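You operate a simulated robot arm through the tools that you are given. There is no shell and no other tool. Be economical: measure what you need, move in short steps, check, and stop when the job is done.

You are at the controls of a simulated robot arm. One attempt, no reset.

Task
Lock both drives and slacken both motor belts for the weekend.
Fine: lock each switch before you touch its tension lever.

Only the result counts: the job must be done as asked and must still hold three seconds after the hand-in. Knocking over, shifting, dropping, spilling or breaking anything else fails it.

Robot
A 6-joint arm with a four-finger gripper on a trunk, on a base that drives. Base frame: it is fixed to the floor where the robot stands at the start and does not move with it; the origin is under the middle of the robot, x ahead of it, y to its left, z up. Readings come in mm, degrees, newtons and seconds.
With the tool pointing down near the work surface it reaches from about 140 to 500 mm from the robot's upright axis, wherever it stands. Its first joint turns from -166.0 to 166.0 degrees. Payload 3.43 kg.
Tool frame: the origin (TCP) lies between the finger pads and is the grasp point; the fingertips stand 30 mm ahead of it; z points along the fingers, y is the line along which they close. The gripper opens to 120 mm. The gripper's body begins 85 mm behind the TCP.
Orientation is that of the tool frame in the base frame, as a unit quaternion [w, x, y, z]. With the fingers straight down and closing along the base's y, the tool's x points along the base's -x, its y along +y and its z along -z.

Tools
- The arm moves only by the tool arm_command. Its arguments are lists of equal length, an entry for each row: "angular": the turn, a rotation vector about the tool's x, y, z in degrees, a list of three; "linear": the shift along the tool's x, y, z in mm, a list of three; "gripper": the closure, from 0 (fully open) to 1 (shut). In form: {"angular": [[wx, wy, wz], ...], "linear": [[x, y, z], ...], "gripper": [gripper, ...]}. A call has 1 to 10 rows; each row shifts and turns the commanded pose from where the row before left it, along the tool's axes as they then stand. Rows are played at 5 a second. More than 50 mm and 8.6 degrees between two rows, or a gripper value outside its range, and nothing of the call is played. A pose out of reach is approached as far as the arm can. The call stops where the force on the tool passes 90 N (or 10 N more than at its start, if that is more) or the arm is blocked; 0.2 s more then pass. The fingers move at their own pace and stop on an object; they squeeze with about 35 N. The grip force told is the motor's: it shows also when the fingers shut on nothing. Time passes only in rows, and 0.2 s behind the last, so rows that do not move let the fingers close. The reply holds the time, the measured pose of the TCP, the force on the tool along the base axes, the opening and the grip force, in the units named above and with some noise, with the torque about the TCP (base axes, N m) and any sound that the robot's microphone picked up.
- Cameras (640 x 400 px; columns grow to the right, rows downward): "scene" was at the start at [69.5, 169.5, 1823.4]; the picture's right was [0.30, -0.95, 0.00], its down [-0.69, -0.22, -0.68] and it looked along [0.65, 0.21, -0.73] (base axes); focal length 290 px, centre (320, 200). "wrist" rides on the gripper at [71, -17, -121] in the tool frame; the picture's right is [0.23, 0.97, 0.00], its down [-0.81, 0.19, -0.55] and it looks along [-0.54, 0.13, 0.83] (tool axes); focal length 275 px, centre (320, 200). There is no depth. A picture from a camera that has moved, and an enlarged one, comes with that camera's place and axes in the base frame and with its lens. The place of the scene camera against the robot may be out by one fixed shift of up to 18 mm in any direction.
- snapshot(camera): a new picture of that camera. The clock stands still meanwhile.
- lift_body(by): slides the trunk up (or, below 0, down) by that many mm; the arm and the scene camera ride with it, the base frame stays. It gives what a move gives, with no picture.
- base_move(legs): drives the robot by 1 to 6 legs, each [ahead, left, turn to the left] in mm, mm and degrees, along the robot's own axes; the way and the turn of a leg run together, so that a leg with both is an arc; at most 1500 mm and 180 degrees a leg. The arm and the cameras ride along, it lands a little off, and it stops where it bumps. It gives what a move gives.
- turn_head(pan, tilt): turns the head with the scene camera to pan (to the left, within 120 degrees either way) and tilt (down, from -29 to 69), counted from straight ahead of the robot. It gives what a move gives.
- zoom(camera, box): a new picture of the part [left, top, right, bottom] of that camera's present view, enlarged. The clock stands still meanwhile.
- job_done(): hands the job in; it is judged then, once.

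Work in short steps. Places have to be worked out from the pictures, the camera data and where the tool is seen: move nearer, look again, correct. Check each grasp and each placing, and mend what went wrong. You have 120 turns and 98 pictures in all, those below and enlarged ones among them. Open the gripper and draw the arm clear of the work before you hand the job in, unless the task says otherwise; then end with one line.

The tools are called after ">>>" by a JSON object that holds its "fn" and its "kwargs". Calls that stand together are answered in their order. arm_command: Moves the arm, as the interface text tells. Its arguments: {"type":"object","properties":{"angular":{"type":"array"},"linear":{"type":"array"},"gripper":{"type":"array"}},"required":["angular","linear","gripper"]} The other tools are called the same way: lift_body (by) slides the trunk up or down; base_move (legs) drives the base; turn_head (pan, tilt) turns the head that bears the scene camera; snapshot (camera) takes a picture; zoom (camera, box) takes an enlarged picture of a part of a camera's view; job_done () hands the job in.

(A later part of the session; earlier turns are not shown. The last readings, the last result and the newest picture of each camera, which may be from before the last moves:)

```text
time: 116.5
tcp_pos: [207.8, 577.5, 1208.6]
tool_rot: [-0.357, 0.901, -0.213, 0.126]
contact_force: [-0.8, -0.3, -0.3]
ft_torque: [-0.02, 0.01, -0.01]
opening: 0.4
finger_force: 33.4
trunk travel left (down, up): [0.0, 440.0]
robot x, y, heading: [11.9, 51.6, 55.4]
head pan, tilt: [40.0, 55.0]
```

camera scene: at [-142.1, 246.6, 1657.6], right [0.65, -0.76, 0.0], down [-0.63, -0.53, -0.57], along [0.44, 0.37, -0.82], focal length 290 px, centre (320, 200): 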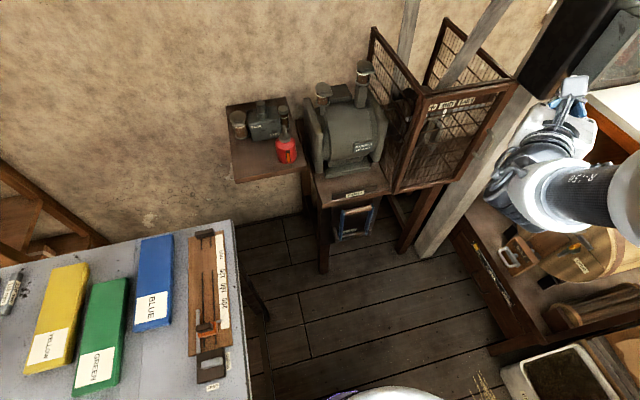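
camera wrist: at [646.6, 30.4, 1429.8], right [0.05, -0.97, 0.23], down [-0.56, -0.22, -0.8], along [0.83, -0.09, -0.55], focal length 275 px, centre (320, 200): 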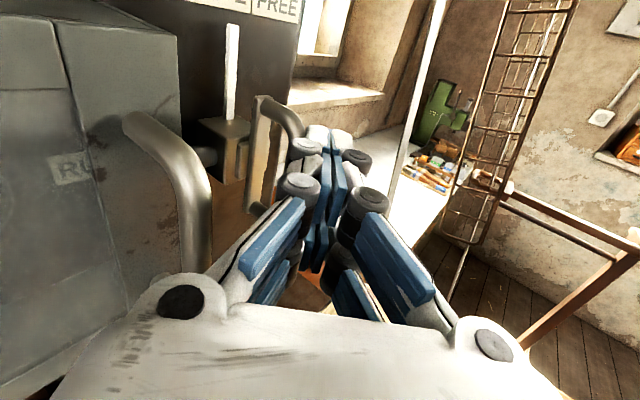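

Tool now points 45° down at yaw 57° with fingers closing in that plane. Shift the base 100 forward and 100 right, then bring TCP outward to (346,441) and down to 850, opening the fingers.

>>> {"fn": "base_move", "kwargs": {"legs": [[100, -100, 0]]}}

>>> {"fn": "arm_command", "kwargs": {"angular": [[0, 0, 0], [0, 0, 0], [0, 0, 0], [0, 0, 0], [0, 0, 0], [0, 0, 0], [0, 0, 0]], "linear": [[19, 26, -23.5], [19, 26, -23.5], [19, 26, -23.5], [19, 26, -23.5], [-3.3, 31, 32], [-3.3, 31, 32], [-3.3, 31, 32]], "gripper": [0.8, 0.6, 0.4, 0.4, 0.4, 0.4, 0.4]}}

```text
time: 117.8
tcp_pos: [347.1, 602.7, 1207.2]
tool_rot: [-0.357, 0.901, -0.212, 0.125]
contact_force: [0.1, 0.6, 0.2]
ft_torque: [0.0, 0.02, 0.01]
opening: 0.0
finger_force: 33.5
trunk travel left (down, up): [0.0, 440.0]
robot x, y, heading: [151.4, 80.8, 55.6]
head pan, tilt: [40.0, 55.0]
```

```text
time: 119.4
tcp_pos: [348.2, 443.2, 1075.8]
tool_rot: [-0.357, 0.901, -0.213, 0.124]
contact_force: [0.3, -0.1, 0.0]
ft_torque: [0.0, 0.02, 0.0]
opening: 72.0
finger_force: 0.1
trunk travel left (down, up): [0.0, 440.0]
robot x, y, heading: [150.7, 81.1, 55.3]
head pan, tilt: [40.0, 55.0]
```

Works without reach problems. Descend 180 mm more and look.

>>> {"fn": "arm_command", "kwargs": {"angular": [[0, 0, 0], [0, 0, 0], [0, 0, 0], [0, 0, 0], [0, 0, 0]], "linear": [[-3.3, 28, 29], [-3.3, 28, 29], [-3.3, 28, 29], [-3.3, 28, 29], [0, 0, 0]], "gripper": [0.4, 0.4, 0.4, 0.4, 0.4]}}

>>> {"fn": "snapshot", "kwargs": {"camera": "wrist"}}

```text
time: 120.6
tcp_pos: [365.4, 494.9, 940.9]
tool_rot: [-0.354, 0.901, -0.214, 0.129]
contact_force: [0.0, 0.3, 0.0]
ft_torque: [-0.03, 0.0, 0.01]
opening: 72.2
finger_force: 0.1
out of reach, approached as far as the arm can: row 1, 2, 3, 4
trunk travel left (down, up): [0.0, 440.0]
robot x, y, heading: [150.3, 82.3, 55.6]
head pan, tilt: [40.0, 55.0]
```

```text
34 pictures are left
camera wrist: at [384.6, 402.0, 1045.6], right [-0.08, -0.75, -0.66], down [-0.98, -0.06, 0.2], along [-0.19, 0.66, -0.73], focal length 275 px, centre (320, 200)
```

wrist: 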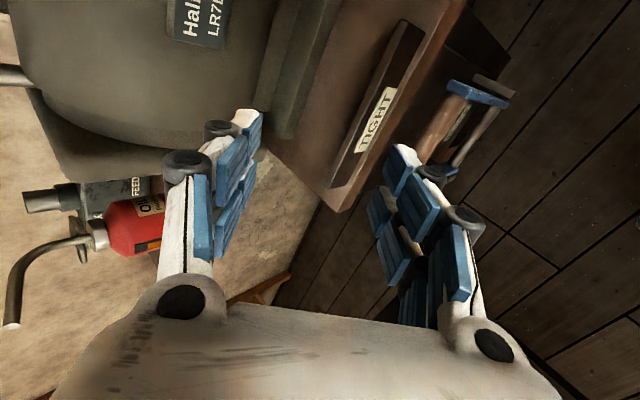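

Wrist bend limits the 45° pitch at this height, so I steepen to ~70° down while moving outward, with opening ~40 mm.

>>> {"fn": "arm_command", "kwargs": {"angular": [[-8, 0, 0], [-8, 0, 0], [-8, 0, 0], [0, 0, 0]], "linear": [[5, 17, -16], [5, 17, -16], [5, 17, -16], [0, 0, 0]], "gripper": [0.6, 0.6, 0.6, 0.6]}}

>>> {"fn": "arm_command", "kwargs": {"angular": [[0, 0, 0], [0, 0, 0], [0, 0, 0]], "linear": [[0, 12, 31], [0, 12, 31], [0, 12, 31]], "gripper": [0.65, 0.65, 0.65]}}

>>> {"fn": "snapshot", "kwargs": {"camera": "wrist"}}

```text
time: 121.6
tcp_pos: [366.6, 446.8, 946.8]
tool_rot: [-0.228, 0.937, -0.234, 0.123]
contact_force: [-0.7, 0.3, 0.4]
ft_torque: [0.02, -0.02, -0.02]
opening: 47.9
finger_force: 0.1
out of reach, approached as far as the arm can: row 2, 3
trunk travel left (down, up): [0.0, 440.0]
robot x, y, heading: [148.7, 79.0, 55.4]
head pan, tilt: [40.0, 55.0]
```

```text
time: 122.4
tcp_pos: [386.4, 454.3, 849.0]
tool_rot: [-0.228, 0.937, -0.234, 0.124]
contact_force: [0.1, -0.3, 0.8]
ft_torque: [0.01, -0.02, 0.0]
opening: 42.2
finger_force: 0.0
trunk travel left (down, up): [0.0, 440.0]
robot x, y, heading: [155.3, 79.8, 55.5]
head pan, tilt: [40.0, 55.0]
```

```text
33 pictures are left
camera wrist: at [410.7, 387.3, 969.7], right [-0.17, -0.88, -0.44], down [-0.96, 0.05, 0.28], along [-0.23, 0.47, -0.85], focal length 275 px, centre (320, 200)
```

wrist: 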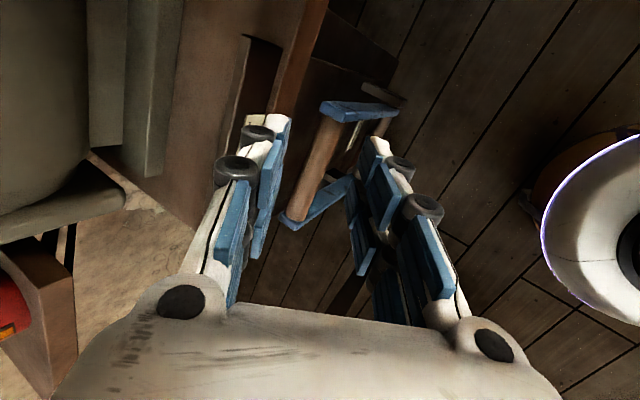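

Bar is between the fingers in view: ≈ (386,496,772). Advance along the tool: x -25, y +4, z +82 in steps.

>>> {"fn": "arm_command", "kwargs": {"angular": [[0, 0, 0], [0, 0, 0], [0, 0, 0]], "linear": [[-12, 2, 18], [-13, 2, 18], [0, 0, 18]], "gripper": [0.65, 0.65, 0.65]}}

>>> {"fn": "snapshot", "kwargs": {"camera": "wrist"}}

```text
time: 123.2
tcp_pos: [381.5, 482.3, 796.2]
tool_rot: [-0.229, 0.937, -0.233, 0.124]
contact_force: [-0.5, 0.6, -0.1]
ft_torque: [-0.02, -0.02, -0.01]
opening: 42.1
finger_force: 0.2
trunk travel left (down, up): [0.0, 440.0]
robot x, y, heading: [149.7, 83.4, 55.4]
head pan, tilt: [40.0, 55.0]
```

```text
32 pictures are left
camera wrist: at [406.1, 416.4, 918.3], right [-0.17, -0.88, -0.44], down [-0.96, 0.05, 0.28], along [-0.23, 0.47, -0.85], focal length 275 px, centre (320, 200)
```

wrist: 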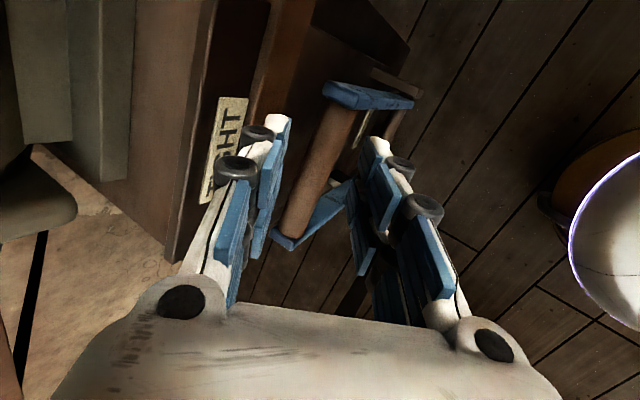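

Well aligned. Advance 28 mm and close.

>>> {"fn": "arm_command", "kwargs": {"angular": [[0, 0, 0], [0, 0, 0], [0, 0, 0], [0, 0, 0], [0, 0, 0]], "linear": [[0, 1, 14], [0, 1, 14], [0, 0, 0], [0, 0, 0], [0, 0, 0]], "gripper": [0.65, 0.65, 1, 1, 1]}}

```text
time: 124.4
tcp_pos: [389.4, 490.4, 771.0]
tool_rot: [-0.227, 0.937, -0.236, 0.123]
contact_force: [-4.0, -1.4, -3.9]
ft_torque: [0.15, 0.63, -1.73]
opening: 27.8
finger_force: 43.1
trunk travel left (down, up): [0.0, 440.0]
robot x, y, heading: [148.9, 82.8, 55.5]
head pan, tilt: [40.0, 55.0]
```

Gripped: bar is 27.8 mm. Now pull outward along the estimated arc (radius ~114 mm), first part.

>>> {"fn": "arm_command", "kwargs": {"angular": [[0, 0, 0], [0, 0, 0], [0, 0, 0], [0, 0, 0]], "linear": [[-0.5, 8.3, -8.5], [-0.5, 8.3, -8.5], [-1.1, 12.5, -8], [-1.1, 12.5, -8]], "gripper": [1, 1, 1, 1]}}

```text
time: 125.4
tcp_pos: [359.4, 447.3, 780.4]
tool_rot: [-0.228, 0.937, -0.232, 0.124]
contact_force: [-0.4, 0.2, -0.5]
ft_torque: [0.0, 0.03, 0.02]
opening: 0.0
finger_force: 33.8
trunk travel left (down, up): [0.0, 440.0]
robot x, y, heading: [147.5, 78.4, 55.6]
head pan, tilt: [40.0, 55.0]
```

The bar slipped out. I look at the lever.

>>> {"fn": "arm_command", "kwargs": {"angular": [[0, 0, 0], [0, 0, 0]], "linear": [[0, 0, -30], [0, 0, 0]], "gripper": [0.65, 0.65]}}

>>> {"fn": "snapshot", "kwargs": {"camera": "wrist"}}

```text
time: 126.0
tcp_pos: [349.1, 436.8, 805.0]
tool_rot: [-0.228, 0.937, -0.234, 0.124]
contact_force: [0.0, 0.2, -0.6]
ft_torque: [0.01, 0.0, 0.02]
opening: 41.1
finger_force: 0.1
trunk travel left (down, up): [0.0, 440.0]
robot x, y, heading: [149.1, 80.4, 55.4]
head pan, tilt: [40.0, 55.0]
```

```text
31 pictures are left
camera wrist: at [374.9, 370.5, 927.6], right [-0.17, -0.88, -0.44], down [-0.96, 0.05, 0.28], along [-0.23, 0.47, -0.85], focal length 275 px, centre (320, 200)
```

wrist: 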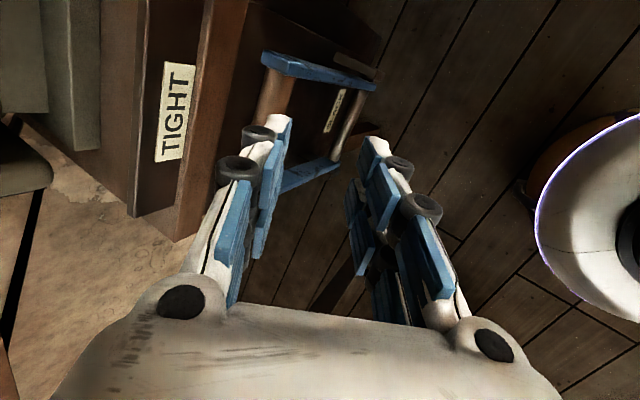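

The lever did not move; the grip slid off since the pull was along the fingers. I'll use a steeper tool (~77°) and a deeper grip: retract, rotate, reposition above the bar.

>>> {"fn": "arm_command", "kwargs": {"angular": [[0, 0, 0], [-8.5, 0, 0], [-8.5, 0, 0], [0, 0, 0], [0, 0, 0]], "linear": [[0, 0, -35], [0, 0, 0], [0, 0, 0], [1, -30, 6], [0, -25, 0]], "gripper": [0.7, 0.7, 0.7, 0.7, 0.7]}}

>>> {"fn": "snapshot", "kwargs": {"camera": "wrist"}}

```text
time: 127.2
tcp_pos: [376.4, 487.8, 838.4]
tool_rot: [-0.087, 0.961, -0.249, 0.088]
contact_force: [-1.0, 1.0, 0.0]
ft_torque: [0.0, -0.01, 0.01]
opening: 35.9
finger_force: 0.0
out of reach, approached as far as the arm can: row 1, 3
trunk travel left (down, up): [0.0, 440.0]
robot x, y, heading: [150.9, 76.1, 55.4]
head pan, tilt: [40.0, 55.0]
```

```text
30 pictures are left
camera wrist: at [418.0, 453.0, 968.5], right [-0.25, -0.95, -0.18], down [-0.9, 0.17, 0.39], along [-0.35, 0.26, -0.9], focal length 275 px, centre (320, 200)
```

wrist: 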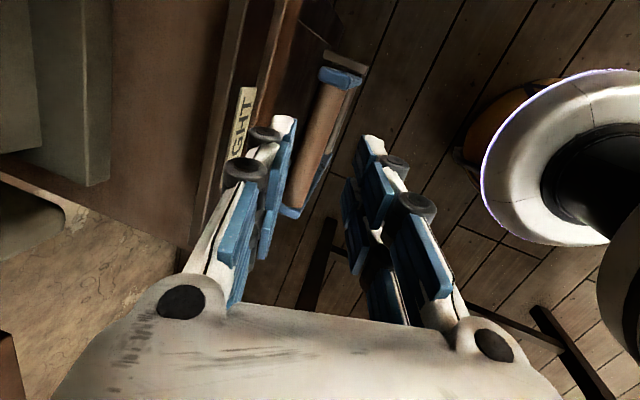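

Bar centre ≈ (386,497,772), aligned. I descend slowly along the tool to ~12 mm beyond the bar.

>>> {"fn": "arm_command", "kwargs": {"angular": [[0, 0, 0], [0, 0, 0], [0, 0, 0], [0, 0, 0], [0, 0, 0], [0, 0, 0]], "linear": [[-3, 2, 14], [-2, 1, 13], [0, 0, 13], [0, 0, 13], [0, 0, 13], [0, 0, 13]], "gripper": [0.7, 0.7, 0.7, 0.7, 0.7, 0.7]}}

```text
time: 128.6
tcp_pos: [387.4, 498.3, 760.0]
tool_rot: [-0.087, 0.961, -0.249, 0.088]
contact_force: [-0.1, 0.5, -0.2]
ft_torque: [0.01, 0.01, -0.01]
opening: 35.9
finger_force: 0.1
trunk travel left (down, up): [0.0, 440.0]
robot x, y, heading: [149.1, 81.7, 55.4]
head pan, tilt: [40.0, 55.0]
```

No contact, depth reached. Close and pull outward in small steps.

>>> {"fn": "arm_command", "kwargs": {"angular": [[0, 0, 0], [0, 0, 0], [0, 0, 0], [0, 0, 0], [0, 0, 0], [0, 0, 0], [0, 0, 0]], "linear": [[0, 0, 0], [0, 0, 0], [-0.4, 7.3, -4.2], [-0.4, 7.4, -3.7], [-0.5, 7.5, -3.2], [-0.7, 9.5, -3.2], [-0.8, 9.6, -2.7]], "gripper": [1, 1, 1, 1, 1, 1, 1]}}

```text
time: 130.2
tcp_pos: [362.1, 463.1, 769.2]
tool_rot: [-0.087, 0.96, -0.25, 0.087]
contact_force: [6.0, 7.0, -24.9]
ft_torque: [0.29, 0.16, -2.04]
opening: 27.2
finger_force: 44.7
trunk travel left (down, up): [0.0, 440.0]
robot x, y, heading: [150.6, 81.0, 55.6]
head pan, tilt: [40.0, 55.0]
```

Holding and moving (43 mm out); the tool is being pulled down, so lever is past vertical. Continue the arc.

>>> {"fn": "arm_command", "kwargs": {"angular": [[0, 0, 0], [0, 0, 0], [0, 0, 0], [0, 0, 0]], "linear": [[-1.8, 15.1, 0.6], [-1.8, 15.1, 0.6], [-2, 14.6, 2.6], [-2, 14.6, 2.6]], "gripper": [1, 1, 1, 1]}}

```text
time: 131.2
tcp_pos: [325.9, 410.8, 749.9]
tool_rot: [-0.086, 0.961, -0.247, 0.088]
contact_force: [-0.1, -2.1, 0.0]
ft_torque: [0.16, -0.03, 0.04]
opening: 0.0
finger_force: 33.6
trunk travel left (down, up): [0.0, 440.0]
robot x, y, heading: [149.9, 76.4, 55.4]
head pan, tilt: [40.0, 55.0]
```

Slipped again, but the lever should be partly out. Look.

>>> {"fn": "arm_command", "kwargs": {"angular": [[0, 0, 0], [0, 0, 0]], "linear": [[0, 0, -35], [0, 0, 0]], "gripper": [0.7, 0.7]}}

>>> {"fn": "snapshot", "kwargs": {"camera": "wrist"}}

```text
time: 131.8
tcp_pos: [322.0, 411.1, 783.8]
tool_rot: [-0.087, 0.961, -0.249, 0.088]
contact_force: [-0.5, -0.7, 0.7]
ft_torque: [0.02, 0.0, 0.02]
opening: 35.9
finger_force: 0.1
trunk travel left (down, up): [0.0, 440.0]
robot x, y, heading: [148.2, 81.4, 55.4]
head pan, tilt: [40.0, 55.0]
```

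```text
29 pictures are left
camera wrist: at [363.4, 375.7, 913.0], right [-0.25, -0.95, -0.18], down [-0.9, 0.17, 0.39], along [-0.35, 0.26, -0.9], focal length 275 px, centre (320, 200)
```

wrist: 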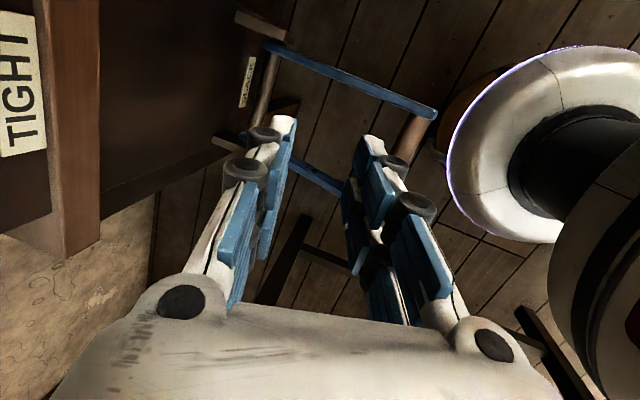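

The lever has dropped outward to about horizontal. I check it's at its stop by pressing down on the bar (≈(276,377,~645)) with closed tips.

>>> {"fn": "arm_command", "kwargs": {"angular": [[0, 0, 0], [0, 0, 0], [0, 0, 0], [0, 0, 0], [0, 0, 0], [0, 0, 0]], "linear": [[-9, 25, -7], [-9, 25, -6], [-3, 5, 22], [-3, 5, 22], [-2, 4, 20], [0, 0, 0]], "gripper": [1, 1, 1, 1, 1, 1]}}

>>> {"fn": "snapshot", "kwargs": {"camera": "wrist"}}

```text
time: 133.2
tcp_pos: [283.1, 387.6, 712.0]
tool_rot: [-0.087, 0.96, -0.25, 0.088]
contact_force: [0.3, -0.4, -1.1]
ft_torque: [-0.02, 0.03, 0.02]
opening: 0.2
finger_force: 33.3
out of reach, approached as far as the arm can: row 2
trunk travel left (down, up): [0.0, 440.0]
robot x, y, heading: [151.9, 78.1, 55.5]
head pan, tilt: [40.0, 55.0]
```

```text
28 pictures are left
camera wrist: at [324.8, 351.3, 842.9], right [-0.25, -0.95, -0.18], down [-0.9, 0.17, 0.39], along [-0.35, 0.26, -0.9], focal length 275 px, centre (320, 200)
```

wrist: 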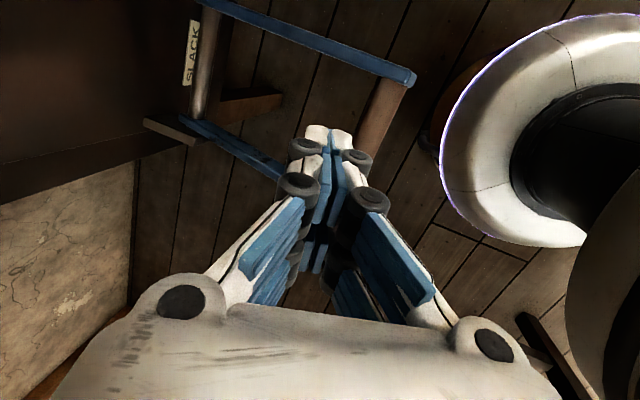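

Lever outer corner ≈ (318,326,633), pivot z≈591: about 13° above horizontal. I press the bar down to see whether it goes further.

>>> {"fn": "arm_command", "kwargs": {"angular": [[0, 0, 0], [0, 0, 0], [0, 0, 0], [0, 0, 0], [0, 0, 0], [0, 0, 0], [0, 0, 0]], "linear": [[5, 28, -5.5], [-1.3, 2.1, 9.7], [-1.3, 2.1, 9.7], [-1.3, 2.1, 9.7], [-1.3, 2.1, 9.7], [-1.3, 2.1, 9.7], [-1.3, 2.1, 9.7]], "gripper": [1, 1, 1, 1, 1, 1, 1]}}

```text
time: 134.8
tcp_pos: [272.6, 358.7, 659.8]
tool_rot: [-0.093, 0.96, -0.25, 0.089]
contact_force: [-6.9, -10.5, 69.9]
ft_torque: [1.11, 0.96, 0.28]
opening: 0.0
finger_force: 33.6
trunk travel left (down, up): [0.0, 440.0]
robot x, y, heading: [152.8, 82.9, 55.5]
head pan, tilt: [40.0, 55.0]
stopped in row 7: the force on the tool passed its limit at 102 N (the readings are from after the stop); the commanded pose is now the measured one
```

Firm stop (102 N): lever is at its SLACK end. Lift clear and verify with a scene view.

>>> {"fn": "arm_command", "kwargs": {"angular": [[0, 0, 0], [0, 0, 0]], "linear": [[1.3, -2.1, -15], [3, -5, -30]], "gripper": [1, 1]}}

>>> {"fn": "lift_body", "kwargs": {"by": 325}}

>>> {"fn": "base_move", "kwargs": {"legs": [[-250, 0, 0]]}}

>>> {"fn": "turn_head", "kwargs": {"pan": 0, "tilt": 55}}

>>> {"fn": "snapshot", "kwargs": {"camera": "scene"}}

```text
time: 135.4
tcp_pos: [270.2, 358.5, 702.0]
tool_rot: [-0.09, 0.96, -0.25, 0.089]
contact_force: [0.0, 0.2, 0.0]
ft_torque: [-0.02, -0.02, 0.01]
opening: 0.1
finger_force: 33.7
trunk travel left (down, up): [0.0, 440.0]
robot x, y, heading: [146.5, 78.6, 55.6]
head pan, tilt: [40.0, 55.0]
```

```text
time: 138.7
tcp_pos: [269.9, 358.1, 1027.9]
tool_rot: [-0.09, 0.96, -0.25, 0.089]
contact_force: [0.0, -0.2, 0.4]
ft_torque: [0.0, 0.02, -0.01]
opening: 0.0
finger_force: 33.3
trunk travel left (down, up): [-325.0, 115.0]
robot x, y, heading: [150.5, 82.9, 55.2]
head pan, tilt: [40.0, 55.0]
```

```text
time: 140.5
tcp_pos: [128.3, 153.3, 1027.2]
tool_rot: [-0.092, 0.96, -0.25, 0.089]
contact_force: [-0.1, 0.2, -0.2]
ft_torque: [0.02, -0.02, -0.01]
opening: 0.0
finger_force: 33.6
trunk travel left (down, up): [-325.0, 115.0]
robot x, y, heading: [13.1, -125.8, 55.6]
head pan, tilt: [40.0, 55.0]
```

```text
time: 141.5
tcp_pos: [128.3, 152.4, 1027.2]
tool_rot: [-0.09, 0.96, -0.25, 0.089]
contact_force: [0.1, 0.0, 0.4]
ft_torque: [-0.01, 0.01, 0.02]
opening: 0.0
finger_force: 33.1
trunk travel left (down, up): [-325.0, 115.0]
robot x, y, heading: [6.6, -122.9, 55.6]
head pan, tilt: [0.0, 55.0]
```

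```text
27 pictures are left
camera scene: at [-64.2, 2.9, 1812.6], right [0.83, -0.56, 0.0], down [-0.46, -0.68, -0.57], along [0.32, 0.47, -0.82], focal length 290 px, centre (320, 200)
```

scene: 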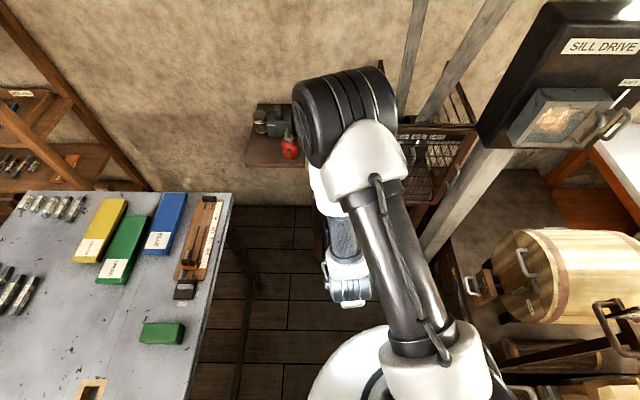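

Sill drive is done. The second drive's panel is around (40,-2900,~1050). I turn to -90°, drive 1450 ahead, shifted to x≈-150, and look.

>>> {"fn": "base_move", "kwargs": {"legs": [[0, 0, -145], [0, -150, 0], [1400, 0, 0]]}}

>>> {"fn": "turn_head", "kwargs": {"pan": 15, "tilt": 30}}

>>> {"fn": "snapshot", "kwargs": {"camera": "scene"}}

```text
time: 155.5
tcp_pos: [-94.8, -1825.1, 1027.0]
tool_rot: [-0.059, -0.043, 0.991, -0.112]
contact_force: [-0.5, 0.0, -1.1]
ft_torque: [0.02, -0.02, 0.0]
opening: 0.0
finger_force: 33.6
trunk travel left (down, up): [-325.0, 115.0]
robot x, y, heading: [-146.0, -1528.9, -90.6]
head pan, tilt: [0.0, 55.0]
```

```text
time: 156.4
tcp_pos: [-94.9, -1825.3, 1027.6]
tool_rot: [-0.059, -0.043, 0.991, -0.114]
contact_force: [0.0, -0.7, 0.4]
ft_torque: [0.01, 0.0, 0.0]
opening: 0.2
finger_force: 33.4
trunk travel left (down, up): [-325.0, 115.0]
robot x, y, heading: [-150.0, -1525.4, -90.3]
head pan, tilt: [15.0, 30.0]
```

```text
26 pictures are left
camera scene: at [26.2, -1591.1, 1848.5], right [-0.97, -0.25, 0.0], down [-0.13, 0.48, -0.87], along [0.22, -0.84, -0.5], focal length 290 px, centre (320, 200)
```

scene: 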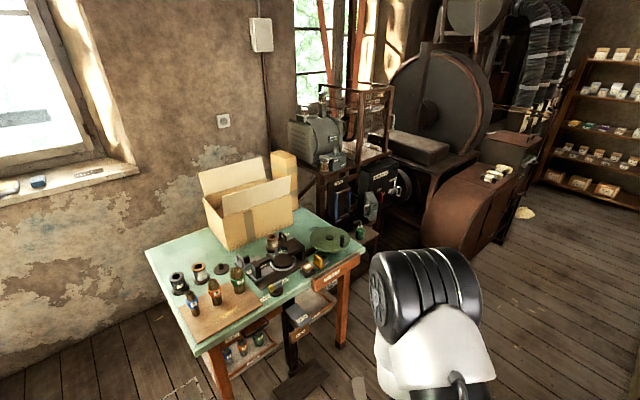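

>>> {"fn": "zoom", "kwargs": {"camera": "scene", "box": [280, 70, 440, 260]}}

```text
2.11 times, centred on (360, 165) of scene
camera zoom: at [26.2, -1591.1, 1848.5], right [-0.97, -0.25, 0.0], down [-0.13, 0.48, -0.87], along [0.22, -0.84, -0.5], focal length 611 px, centre (236, 274)
```

zoom: 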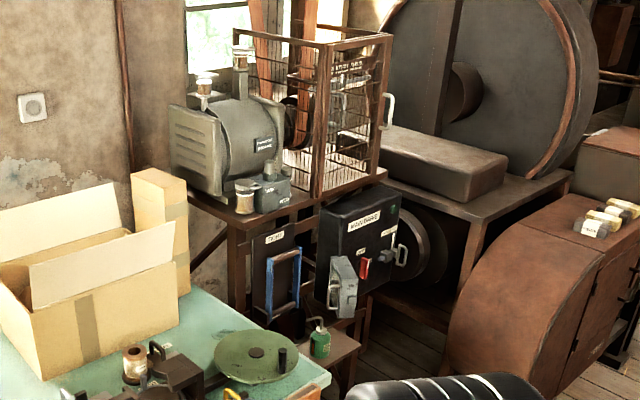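

Same arrangement here: lever, panel with open hood, bolt — panel at about z 940, normal ≈ (-.81,.58). I'll use the tool pointing straight down as a vertical peg. Straighten the tool and drive 850 closer.

>>> {"fn": "arm_command", "kwargs": {"angular": [[-6.3, -3.6, 0], [-6.3, -3.6, 0]], "linear": [[0, 0, 0], [0, 0, 0]], "gripper": [1, 1]}}

>>> {"fn": "base_move", "kwargs": {"legs": [[850, -50, 0]]}}

>>> {"fn": "turn_head", "kwargs": {"pan": 15, "tilt": 45}}

>>> {"fn": "snapshot", "kwargs": {"camera": "scene"}}

```text
time: 157.0
tcp_pos: [-88.4, -1843.0, 1037.8]
tool_rot: [-0.014, -0.043, 0.999, 0.005]
contact_force: [0.3, 0.6, 0.4]
ft_torque: [0.02, -0.01, 0.0]
opening: 0.2
finger_force: 33.6
out of reach, approached as far as the arm can: row 1, 2
trunk travel left (down, up): [-325.0, 115.0]
robot x, y, heading: [-149.5, -1525.2, -90.4]
head pan, tilt: [15.0, 30.0]
```

```text
time: 161.6
tcp_pos: [-147.0, -2698.2, 1038.7]
tool_rot: [-0.015, -0.04, 0.999, 0.005]
contact_force: [0.0, -0.1, 0.0]
ft_torque: [-0.03, 0.01, -0.01]
opening: 0.0
finger_force: 33.9
trunk travel left (down, up): [-325.0, 115.0]
robot x, y, heading: [-207.2, -2384.5, -90.7]
head pan, tilt: [15.0, 30.0]
```

```text
time: 162.3
tcp_pos: [-146.8, -2698.7, 1039.5]
tool_rot: [-0.016, -0.04, 0.999, 0.004]
contact_force: [0.4, -0.7, -0.3]
ft_torque: [-0.03, -0.02, -0.02]
opening: 0.0
finger_force: 33.2
trunk travel left (down, up): [-325.0, 115.0]
robot x, y, heading: [-207.3, -2383.8, -90.9]
head pan, tilt: [15.0, 45.0]
```

```text
24 pictures are left
camera scene: at [-34.0, -2438.8, 1826.0], right [-0.97, -0.25, 0.0], down [-0.18, 0.68, -0.71], along [0.18, -0.69, -0.71], focal length 290 px, centre (320, 200)
```

scene: 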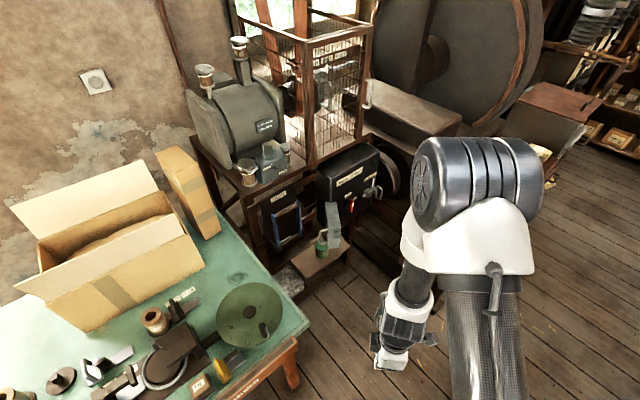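

>>> {"fn": "zoom", "kwargs": {"camera": "scene", "box": [240, 120, 420, 290]}}

```text
2.35 times, centred on (330, 205) of scene
camera zoom: at [-34.0, -2438.8, 1826.0], right [-0.97, -0.25, 0.0], down [-0.18, 0.68, -0.71], along [0.18, -0.69, -0.71], focal length 683 px, centre (296, 188)
```

zoom: 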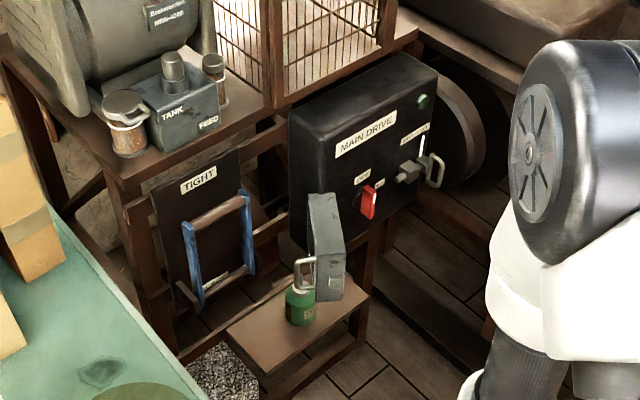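

"MAIN DRIVE" panel. Layout equals the sill one rotated -90°: hood handle ≈ (133,-3152,900), hinge ≈ (127,-3280), bail ≈ (-73,-3457,909), lever bar ≈ (268,-3142,1013); oil can stays below 750. Drive to (-190,-2830) and swing the peg above the hood to its left side.

>>> {"fn": "base_move", "kwargs": {"legs": [[440, 20, 0]]}}

>>> {"fn": "arm_command", "kwargs": {"angular": [[0, 0, 0], [0, 0, 0], [0, 0, 0]], "linear": [[-40, 0, 0], [-40, 0, 0], [-40, 0, 0]], "gripper": [1, 1, 1]}}

>>> {"fn": "snapshot", "kwargs": {"camera": "wrist"}}

```text
time: 165.0
tcp_pos: [-132.4, -3139.8, 1039.9]
tool_rot: [-0.015, -0.039, 0.999, 0.004]
contact_force: [0.4, 0.9, 0.4]
ft_torque: [0.03, 0.02, 0.02]
opening: 0.0
finger_force: 33.6
trunk travel left (down, up): [-325.0, 115.0]
robot x, y, heading: [-192.9, -2822.7, -90.6]
head pan, tilt: [15.0, 45.0]
```

```text
time: 165.8
tcp_pos: [-23.8, -3132.2, 1035.7]
tool_rot: [-0.015, -0.081, 0.997, 0.001]
contact_force: [-0.1, 0.9, 0.0]
ft_torque: [-0.07, -0.02, -0.14]
opening: 0.0
finger_force: 33.2
out of reach, approached as far as the arm can: row 3
trunk travel left (down, up): [-325.0, 115.0]
robot x, y, heading: [-188.1, -2825.1, -90.8]
head pan, tilt: [15.0, 45.0]
```

```text
22 pictures are left
camera wrist: at [-89.0, -3159.7, 1158.5], right [-0.38, 0.92, 0.01], down [0.79, 0.32, 0.53], along [0.49, 0.21, -0.85], focal length 275 px, centre (320, 200)
```

wrist: 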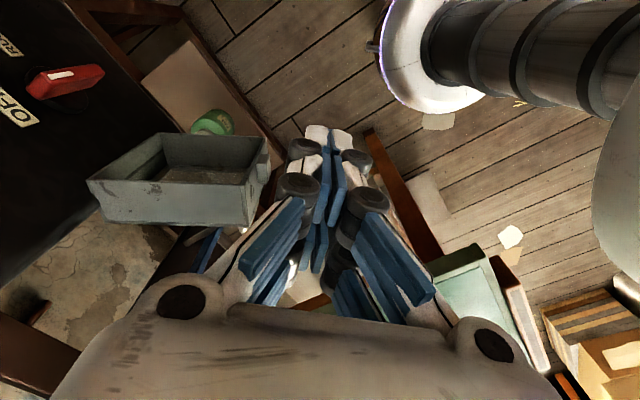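

Overhead view refines: hood outer end ≈ (71,-3162), handle bar ≈ (97,-3160), hinge ≈ (91,-3288). The wrist roll is near its limit so I yaw the tool 25° ccw, then cross over the hood to (130,-3165) staying high.

>>> {"fn": "arm_command", "kwargs": {"angular": [[0, 0, -8.5], [0, 0, -8.5], [0, 0, -8.5], [0, 0, 0], [0, 0, 0], [0, 0, 0], [0, 0, 0]], "linear": [[0, 0, 0], [0, 0, 0], [0, 0, 0], [-27, -29, 0], [-27, -29, 0], [-27, -29, 0], [-27, -29, 0]], "gripper": [1, 1, 1, 1, 1, 1, 1]}}

>>> {"fn": "snapshot", "kwargs": {"camera": "wrist"}}

```text
time: 167.4
tcp_pos: [129.2, -3177.1, 1030.6]
tool_rot: [-0.013, -0.259, 0.966, 0.007]
contact_force: [-0.8, -0.6, -0.4]
ft_torque: [-0.01, 0.0, 0.03]
opening: 0.0
finger_force: 33.5
trunk travel left (down, up): [-325.0, 115.0]
robot x, y, heading: [-191.5, -2826.3, -90.6]
head pan, tilt: [15.0, 45.0]
```

```text
21 pictures are left
camera wrist: at [77.5, -3227.9, 1152.0], right [-0.69, 0.73, 0.03], down [0.62, 0.57, 0.54], along [0.38, 0.39, -0.84], focal length 275 px, centre (320, 200)
```

wrist: 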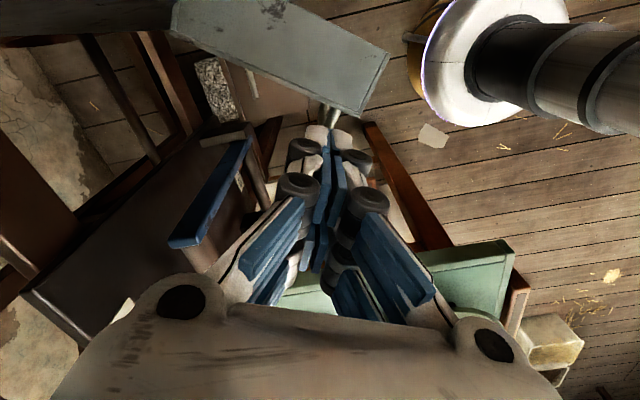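

Handle's outer edge is ≈ x 118, lever right arm at ≈ (231,-3203). I shift the peg to x≈150 and lower the trunk by 95 mm so the tip is at ≈905.

>>> {"fn": "arm_command", "kwargs": {"angular": [[0, 0, 0]], "linear": [[-23, -4, 0]], "gripper": [1]}}

>>> {"fn": "lift_body", "kwargs": {"by": -95}}

>>> {"fn": "snapshot", "kwargs": {"camera": "wrist"}}

```text
time: 167.8
tcp_pos: [150.3, -3168.9, 1029.4]
tool_rot: [-0.014, -0.259, 0.966, 0.007]
contact_force: [0.8, 0.3, -0.2]
ft_torque: [0.02, 0.04, -0.01]
opening: 0.1
finger_force: 33.6
trunk travel left (down, up): [-325.0, 115.0]
robot x, y, heading: [-190.7, -2825.5, -90.7]
head pan, tilt: [15.0, 45.0]
```

```text
time: 169.1
tcp_pos: [149.7, -3169.2, 935.3]
tool_rot: [-0.014, -0.258, 0.966, 0.007]
contact_force: [-0.3, -0.4, 0.5]
ft_torque: [-0.01, -0.02, 0.01]
opening: 0.2
finger_force: 33.1
trunk travel left (down, up): [-230.0, 210.0]
robot x, y, heading: [-193.3, -2824.0, -91.1]
head pan, tilt: [15.0, 45.0]
```

```text
20 pictures are left
camera wrist: at [98.1, -3220.1, 1057.4], right [-0.69, 0.73, 0.02], down [0.62, 0.57, 0.54], along [0.38, 0.38, -0.84], focal length 275 px, centre (320, 200)
```

wrist: 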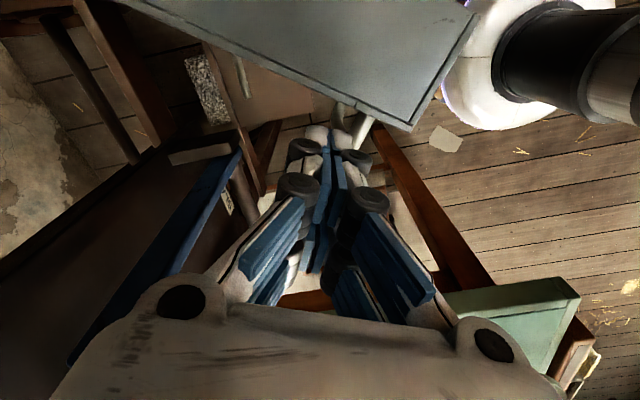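

Peg is beside the handle. Now push along the arc around the hinge (first 60°).

>>> {"fn": "arm_command", "kwargs": {"angular": [[0, 0, 0], [0, 0, 0], [0, 0, 0], [0, 0, 0], [0, 0, 0], [0, 0, 0], [0, 0, 0], [0, 0, 0]], "linear": [[13, 12.5, 0], [13, 12.5, 0], [15, 7.4, 0], [15, 7.4, 0], [16.3, 3.6, 0], [16.3, 3.6, 0], [16.6, -0.8, 0], [16.6, -0.8, 0]], "gripper": [1, 1, 1, 1, 1, 1, 1, 1]}}

>>> {"fn": "snapshot", "kwargs": {"camera": "wrist"}}

```text
time: 170.9
tcp_pos: [20.7, -3192.6, 939.1]
tool_rot: [-0.014, -0.259, 0.966, 0.008]
contact_force: [0.5, -0.2, 0.8]
ft_torque: [0.0, 0.0, 0.02]
opening: 0.0
finger_force: 33.0
trunk travel left (down, up): [-230.0, 210.0]
robot x, y, heading: [-191.6, -2826.1, -90.5]
head pan, tilt: [15.0, 45.0]
```

```text
19 pictures are left
camera wrist: at [-30.7, -3242.5, 1061.0], right [-0.69, 0.73, 0.02], down [0.62, 0.57, 0.54], along [0.38, 0.38, -0.84], focal length 275 px, centre (320, 200)
```

wrist: 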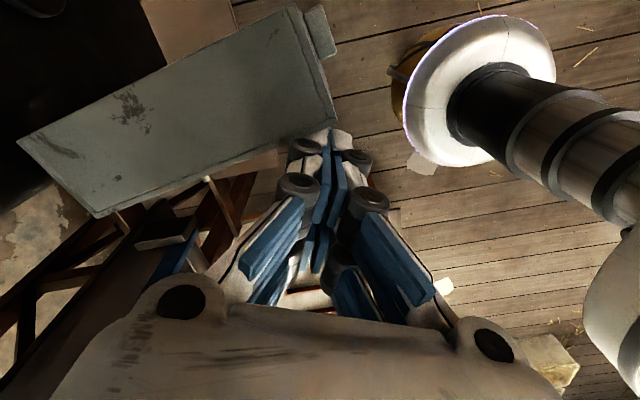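

Hood has swung ~43°. Its top is nearer z 934, so I back off, lower the peg 35 mm for a solid contact, and continue the arc.

>>> {"fn": "arm_command", "kwargs": {"angular": [[0, 0, 0], [0, 0, 0], [0, 0, 0], [0, 0, 0], [0, 0, 0], [0, 0, 0], [0, 0, 0], [0, 0, 0], [0, 0, 0]], "linear": [[-28.7, 19.8, 0], [0, 0, 35], [12.5, -21.7, 0], [15.9, -3.5, 0], [15.9, -3.5, 0], [14.8, -7.6, 0], [14.8, -7.6, 0], [12.3, -11.3, 0], [12.3, -11.3, 0]], "gripper": [1, 1, 1, 1, 1, 1, 1, 1, 1]}}

>>> {"fn": "snapshot", "kwargs": {"camera": "wrist"}}

```text
time: 172.9
tcp_pos: [-16.5, -3267.4, 905.3]
tool_rot: [-0.014, -0.259, 0.966, 0.007]
contact_force: [0.2, 0.7, -0.1]
ft_torque: [0.01, -0.03, 0.01]
opening: 0.0
finger_force: 33.6
trunk travel left (down, up): [-230.0, 210.0]
robot x, y, heading: [-190.6, -2827.9, -90.7]
head pan, tilt: [15.0, 45.0]
```

```text
18 pictures are left
camera wrist: at [-68.4, -3317.8, 1026.6], right [-0.69, 0.73, 0.03], down [0.62, 0.57, 0.54], along [0.38, 0.38, -0.84], focal length 275 px, centre (320, 200)
```

wrist: 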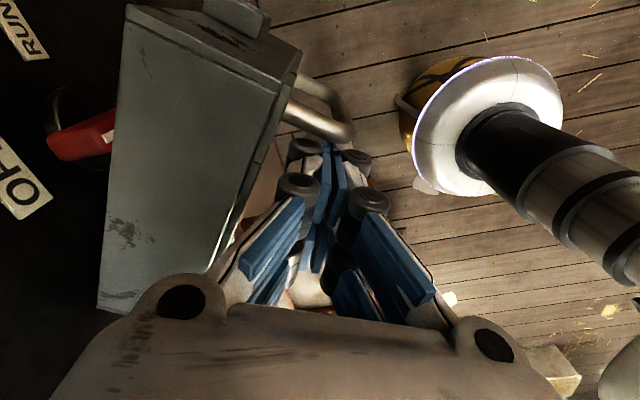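

Works nicely: the handle is ahead of the peg, the hood closing. Continue to the stop.

>>> {"fn": "arm_command", "kwargs": {"angular": [[0, 0, 0], [0, 0, 0], [0, 0, 0], [0, 0, 0], [0, 0, 0], [0, 0, 0]], "linear": [[8.9, -13.9, 0], [8.9, -13.9, 0], [4, -10.4, 0], [4, -10.4, 0], [2, -9, 0], [1.5, -9, 0]], "gripper": [1, 1, 1, 1, 1, 1]}}

>>> {"fn": "snapshot", "kwargs": {"camera": "wrist"}}

```text
time: 174.3
tcp_pos: [-7.7, -3338.0, 902.7]
tool_rot: [-0.013, -0.258, 0.966, 0.007]
contact_force: [-0.1, 0.5, 0.0]
ft_torque: [0.02, 0.0, 0.0]
opening: 0.2
finger_force: 33.5
trunk travel left (down, up): [-230.0, 210.0]
robot x, y, heading: [-196.1, -2824.5, -90.7]
head pan, tilt: [15.0, 45.0]
```

```text
17 pictures are left
camera wrist: at [-59.6, -3389.5, 1025.2], right [-0.69, 0.73, 0.03], down [0.62, 0.57, 0.54], along [0.38, 0.38, -0.84], focal length 275 px, centre (320, 200)
```

wrist: 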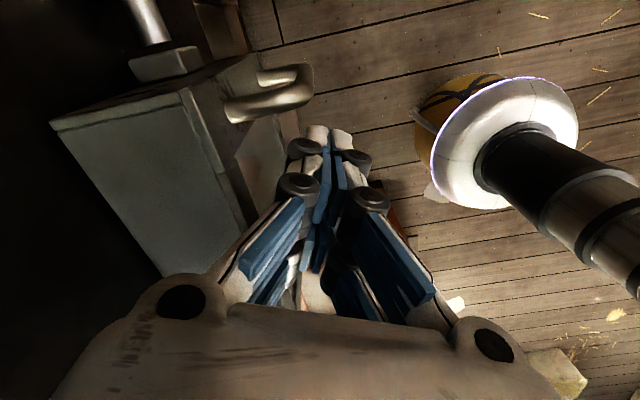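

The handle is slightly ahead of the peg. I move in front of the handle and push squarely toward the panel to verify it's shut.

>>> {"fn": "arm_command", "kwargs": {"angular": [[0, 0, 0], [0, 0, 0], [0, 0, 0], [0, 0, 0], [0, 0, 0], [0, 0, 0], [0, 0, 0]], "linear": [[27, -1.7, 0], [27, -1.7, 0], [-3.3, -7.3, 0], [-3.3, -7.3, 0], [-3.3, -7.3, 0], [-3.3, -7.3, 0], [-3.3, -7.3, 0]], "gripper": [1, 1, 1, 1, 1, 1, 1]}}

>>> {"fn": "snapshot", "kwargs": {"camera": "wrist"}}

```text
time: 175.7
tcp_pos: [-47.2, -3363.2, 897.7]
tool_rot: [-0.019, -0.256, 0.966, 0.04]
contact_force: [-19.2, 26.2, 10.0]
ft_torque: [-0.07, -0.05, 0.11]
opening: 0.1
finger_force: 33.6
trunk travel left (down, up): [-230.0, 210.0]
robot x, y, heading: [-196.5, -2823.7, -90.9]
head pan, tilt: [15.0, 45.0]
stopped in row 7: the force on the tool passed its limit at 96 N (the readings are from after the stop); the commanded pose is now the measured one
```

```text
16 pictures are left
camera wrist: at [-95.6, -3421.8, 1017.9], right [-0.68, 0.73, 0.09], down [0.64, 0.53, 0.55], along [0.36, 0.43, -0.83], focal length 275 px, centre (320, 200)
```

wrist: 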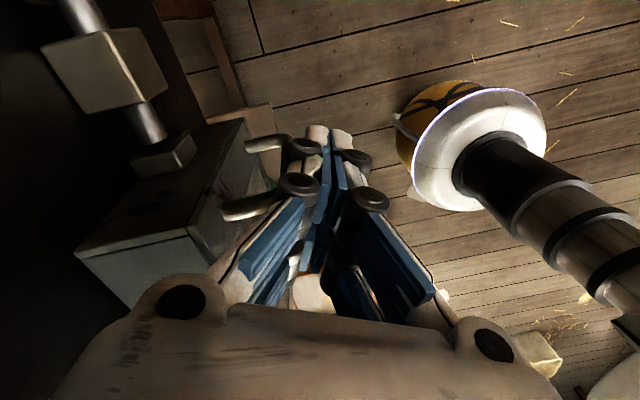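

Hood is closed (96 N stop). Next, the bolt: bail ≈ (-91,-3469,880), slide direction (+.55,+.83). I back the peg off outward, yaw it 40° cw, raise, and reposition the base.

>>> {"fn": "arm_command", "kwargs": {"angular": [[0, 0, 0], [0, 0, 0], [0, 0, 0], [0, 0, 0], [0, 0, 8], [0, 0, 8], [0, 0, 8], [0, 0, 8], [0, 0, 8]], "linear": [[25.5, 27, 0], [25.5, 27, 0], [25.5, 27, 0], [25.5, 27, 0], [0, 0, 0], [0, 0, 0], [0, 0, 0], [0, 0, 0], [0, 0, 0]], "gripper": [1, 1, 1, 1, 1, 1, 1, 1, 1]}}

>>> {"fn": "lift_body", "kwargs": {"by": 80}}

>>> {"fn": "base_move", "kwargs": {"legs": [[161, 55, 0]]}}

>>> {"fn": "snapshot", "kwargs": {"camera": "wrist"}}

```text
time: 177.7
tcp_pos: [-185.0, -3327.9, 908.7]
tool_rot: [-0.026, 0.09, 0.995, 0.023]
contact_force: [0.6, 0.3, 0.0]
ft_torque: [-0.01, -0.04, -0.01]
opening: 0.0
finger_force: 33.4
trunk travel left (down, up): [-230.0, 210.0]
robot x, y, heading: [-196.3, -2821.3, -91.1]
head pan, tilt: [15.0, 45.0]
```

```text
time: 178.9
tcp_pos: [-185.4, -3327.8, 989.3]
tool_rot: [-0.027, 0.09, 0.995, 0.024]
contact_force: [0.4, -0.2, 0.1]
ft_torque: [0.04, 0.02, -0.03]
opening: 0.0
finger_force: 33.7
trunk travel left (down, up): [-310.0, 130.0]
robot x, y, heading: [-194.9, -2826.4, -90.9]
head pan, tilt: [15.0, 45.0]
```

```text
time: 180.3
tcp_pos: [-131.9, -3488.0, 989.0]
tool_rot: [-0.028, 0.09, 0.995, 0.023]
contact_force: [0.0, -0.6, -0.4]
ft_torque: [0.03, 0.01, -0.02]
opening: 0.0
finger_force: 34.1
trunk travel left (down, up): [-310.0, 130.0]
robot x, y, heading: [-140.8, -2984.5, -90.9]
head pan, tilt: [15.0, 45.0]
```

```text
15 pictures are left
camera wrist: at [-201.1, -3499.3, 1112.0], right [-0.05, 1.0, 0.05], down [0.86, 0.02, 0.51], along [0.51, 0.07, -0.86], focal length 275 px, centre (320, 200)
```

wrist: 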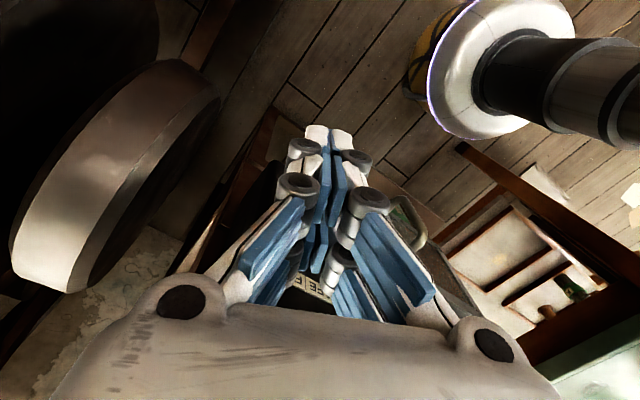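

The peg is right above the bail's expected spot. I shift it to the far side (-125,-3520), lower to ~905 and look.

>>> {"fn": "arm_command", "kwargs": {"angular": [[0, 0, 0]], "linear": [[-12.6, -30, 0]], "gripper": [1]}}

>>> {"fn": "lift_body", "kwargs": {"by": -80}}

>>> {"fn": "snapshot", "kwargs": {"camera": "wrist"}}

```text
time: 180.7
tcp_pos: [-126.1, -3521.5, 985.6]
tool_rot: [-0.027, 0.089, 0.995, 0.024]
contact_force: [-0.2, 0.2, 0.7]
ft_torque: [0.03, 0.04, 0.02]
opening: 0.1
finger_force: 33.0
trunk travel left (down, up): [-310.0, 130.0]
robot x, y, heading: [-142.6, -2983.2, -91.2]
head pan, tilt: [15.0, 45.0]
```

```text
time: 181.9
tcp_pos: [-125.3, -3521.2, 907.2]
tool_rot: [-0.027, 0.09, 0.995, 0.023]
contact_force: [0.2, 0.0, 0.4]
ft_torque: [-0.02, -0.01, -0.01]
opening: 0.0
finger_force: 33.7
trunk travel left (down, up): [-230.0, 210.0]
robot x, y, heading: [-145.0, -2983.1, -90.9]
head pan, tilt: [15.0, 45.0]
```

```text
14 pictures are left
camera wrist: at [-194.6, -3530.4, 1031.2], right [-0.05, 1.0, 0.05], down [0.86, 0.02, 0.51], along [0.51, 0.07, -0.86], focal length 275 px, centre (320, 200)
```

wrist: 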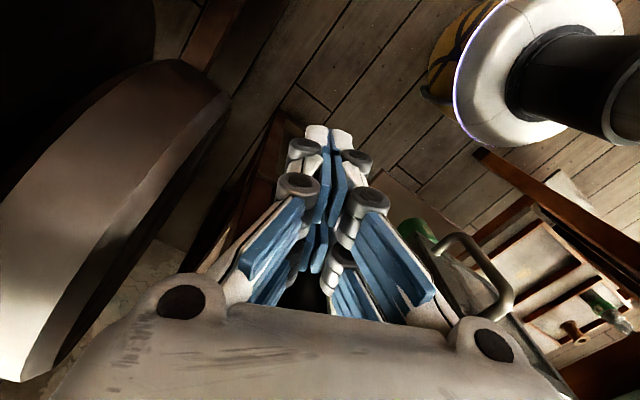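

The bail is hidden behind the right finger in this view. I check with the scene camera.

>>> {"fn": "turn_head", "kwargs": {"pan": 25, "tilt": 62}}

>>> {"fn": "snapshot", "kwargs": {"camera": "scene"}}

```text
time: 182.7
tcp_pos: [-126.3, -3520.9, 906.5]
tool_rot: [-0.027, 0.09, 0.995, 0.024]
contact_force: [0.0, 0.2, 0.5]
ft_torque: [0.01, 0.0, 0.04]
opening: 0.0
finger_force: 33.5
trunk travel left (down, up): [-230.0, 210.0]
robot x, y, heading: [-142.6, -2983.2, -91.0]
head pan, tilt: [25.0, 62.0]
```

```text
13 pictures are left
camera scene: at [38.1, -3019.9, 1709.3], right [-0.91, -0.41, 0.0], down [-0.36, 0.81, -0.47], along [0.19, -0.43, -0.88], focal length 290 px, centre (320, 200)
```

scene: 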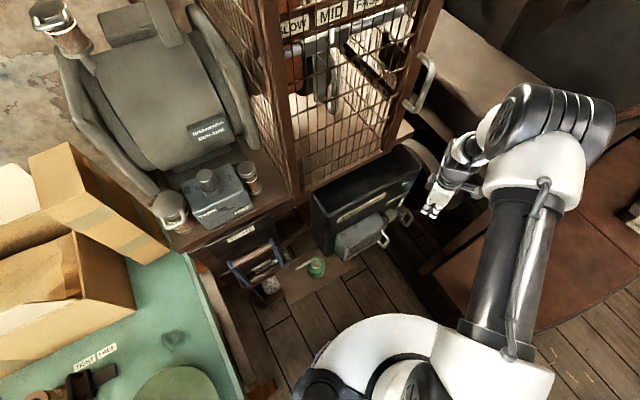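

>>> {"fn": "zoom", "kwargs": {"camera": "scene", "box": [320, 120, 500, 280]}}

```text
2.50 times, centred on (410, 200) of scene
camera zoom: at [38.1, -3019.9, 1709.3], right [-0.91, -0.41, 0.0], down [-0.36, 0.81, -0.47], along [0.19, -0.43, -0.88], focal length 726 px, centre (95, 200)
```

zoom: 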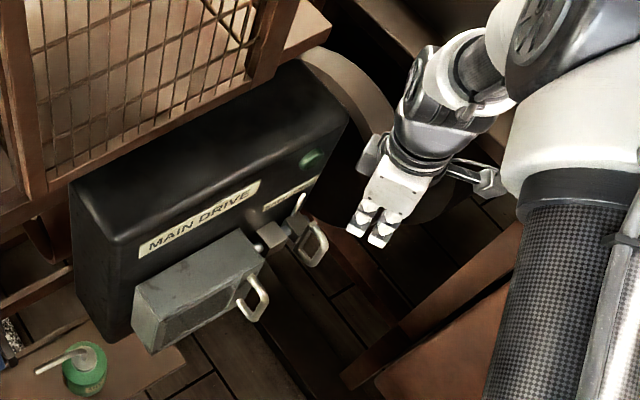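

Calibrating on the visible fingertips, the bail is at ≈ (-77,-3489), 23 mm nearer the panel than the peg's line. I shift the peg 20 mm toward the panel, up 8, then push along (.55,.83).

>>> {"fn": "arm_command", "kwargs": {"angular": [[0, 0, 0], [0, 0, 0], [0, 0, 0], [0, 0, 0], [0, 0, 0], [0, 0, 0], [0, 0, 0]], "linear": [[-18.2, -7.8, -8], [-4.7, 10.9, 0], [-4.7, 10.9, 0], [-4.7, 10.9, 0], [-3.1, 7.3, 0], [-3.1, 7.3, 0], [-3.1, 7.3, 0]], "gripper": [1, 1, 1, 1, 1, 1, 1]}}

>>> {"fn": "zoom", "kwargs": {"camera": "scene", "box": [320, 120, 500, 280]}}

```text
time: 184.3
tcp_pos: [-80.3, -3481.2, 914.3]
tool_rot: [-0.025, 0.091, 0.995, 0.025]
contact_force: [-34.3, 4.9, -1.4]
ft_torque: [-0.48, -4.37, -0.85]
opening: 0.1
finger_force: 33.6
trunk travel left (down, up): [-230.0, 210.0]
robot x, y, heading: [-143.2, -2983.7, -90.9]
head pan, tilt: [25.0, 62.0]
```

```text
2.50 times, centred on (410, 200) of scene
camera zoom: at [32.5, -3019.3, 1709.8], right [-0.91, -0.41, 0.0], down [-0.36, 0.81, -0.47], along [0.19, -0.43, -0.88], focal length 726 px, centre (95, 200)
```

zoom: 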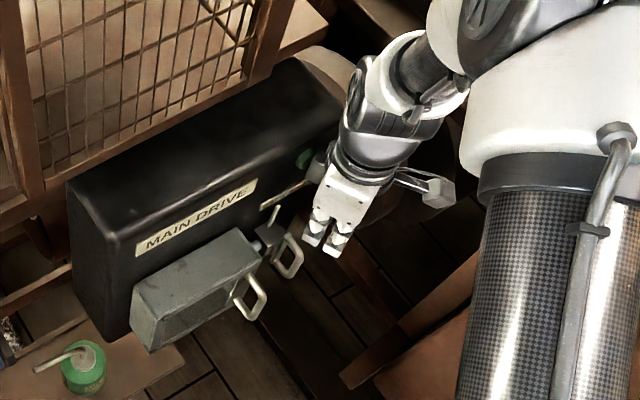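

The bolt moved ~35 mm, but the gripper body touches the panel's lamp area (torque). I lean the tool outward 12° and continue pushing.

>>> {"fn": "arm_command", "kwargs": {"angular": [[2.3, -5.5, 0], [2.3, -5.5, 0], [0, 0, 0], [0, 0, 0], [0, 0, 0]], "linear": [[0, 0, 0], [0, 0, 0], [-2.3, 5.5, 0], [-2.3, 5.5, 0], [-2.3, 5.5, 0]], "gripper": [1, 1, 1, 1, 1]}}

```text
time: 185.5
tcp_pos: [-68.7, -3471.2, 915.2]
tool_rot: [0.064, 0.092, 0.993, -0.028]
contact_force: [-12.7, -12.3, -2.4]
ft_torque: [-0.22, 0.29, -0.23]
opening: 0.0
finger_force: 33.1
trunk travel left (down, up): [-230.0, 210.0]
robot x, y, heading: [-145.6, -2984.6, -91.3]
head pan, tilt: [25.0, 62.0]
```

Now it's clean pushing (17 N along the slide). Continue until stop.

>>> {"fn": "arm_command", "kwargs": {"angular": [[0, 0, 0], [0, 0, 0], [0, 0, 0]], "linear": [[-2.3, 5.5, 0], [-2.3, 5.5, 0], [-2.3, 5.5, 0]], "gripper": [1, 1, 1]}}

>>> {"fn": "zoom", "kwargs": {"camera": "scene", "box": [330, 160, 450, 270]}}

```text
time: 186.3
tcp_pos: [-67.2, -3469.0, 915.3]
tool_rot: [0.062, 0.096, 0.993, -0.041]
contact_force: [-54.4, -47.8, -7.3]
ft_torque: [-0.82, 1.06, -1.05]
opening: 0.0
finger_force: 33.4
trunk travel left (down, up): [-230.0, 210.0]
robot x, y, heading: [-138.0, -2985.6, -90.8]
head pan, tilt: [25.0, 62.0]
```

```text
3.64 times, centred on (390, 215) of scene
camera zoom: at [30.4, -3027.6, 1709.7], right [-0.91, -0.41, -0.01], down [-0.36, 0.81, -0.47], along [0.2, -0.42, -0.88], focal length 1056 px, centre (66, 146)
```

zoom: 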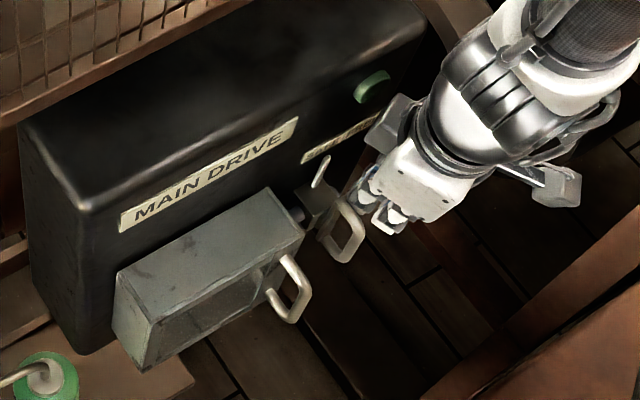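

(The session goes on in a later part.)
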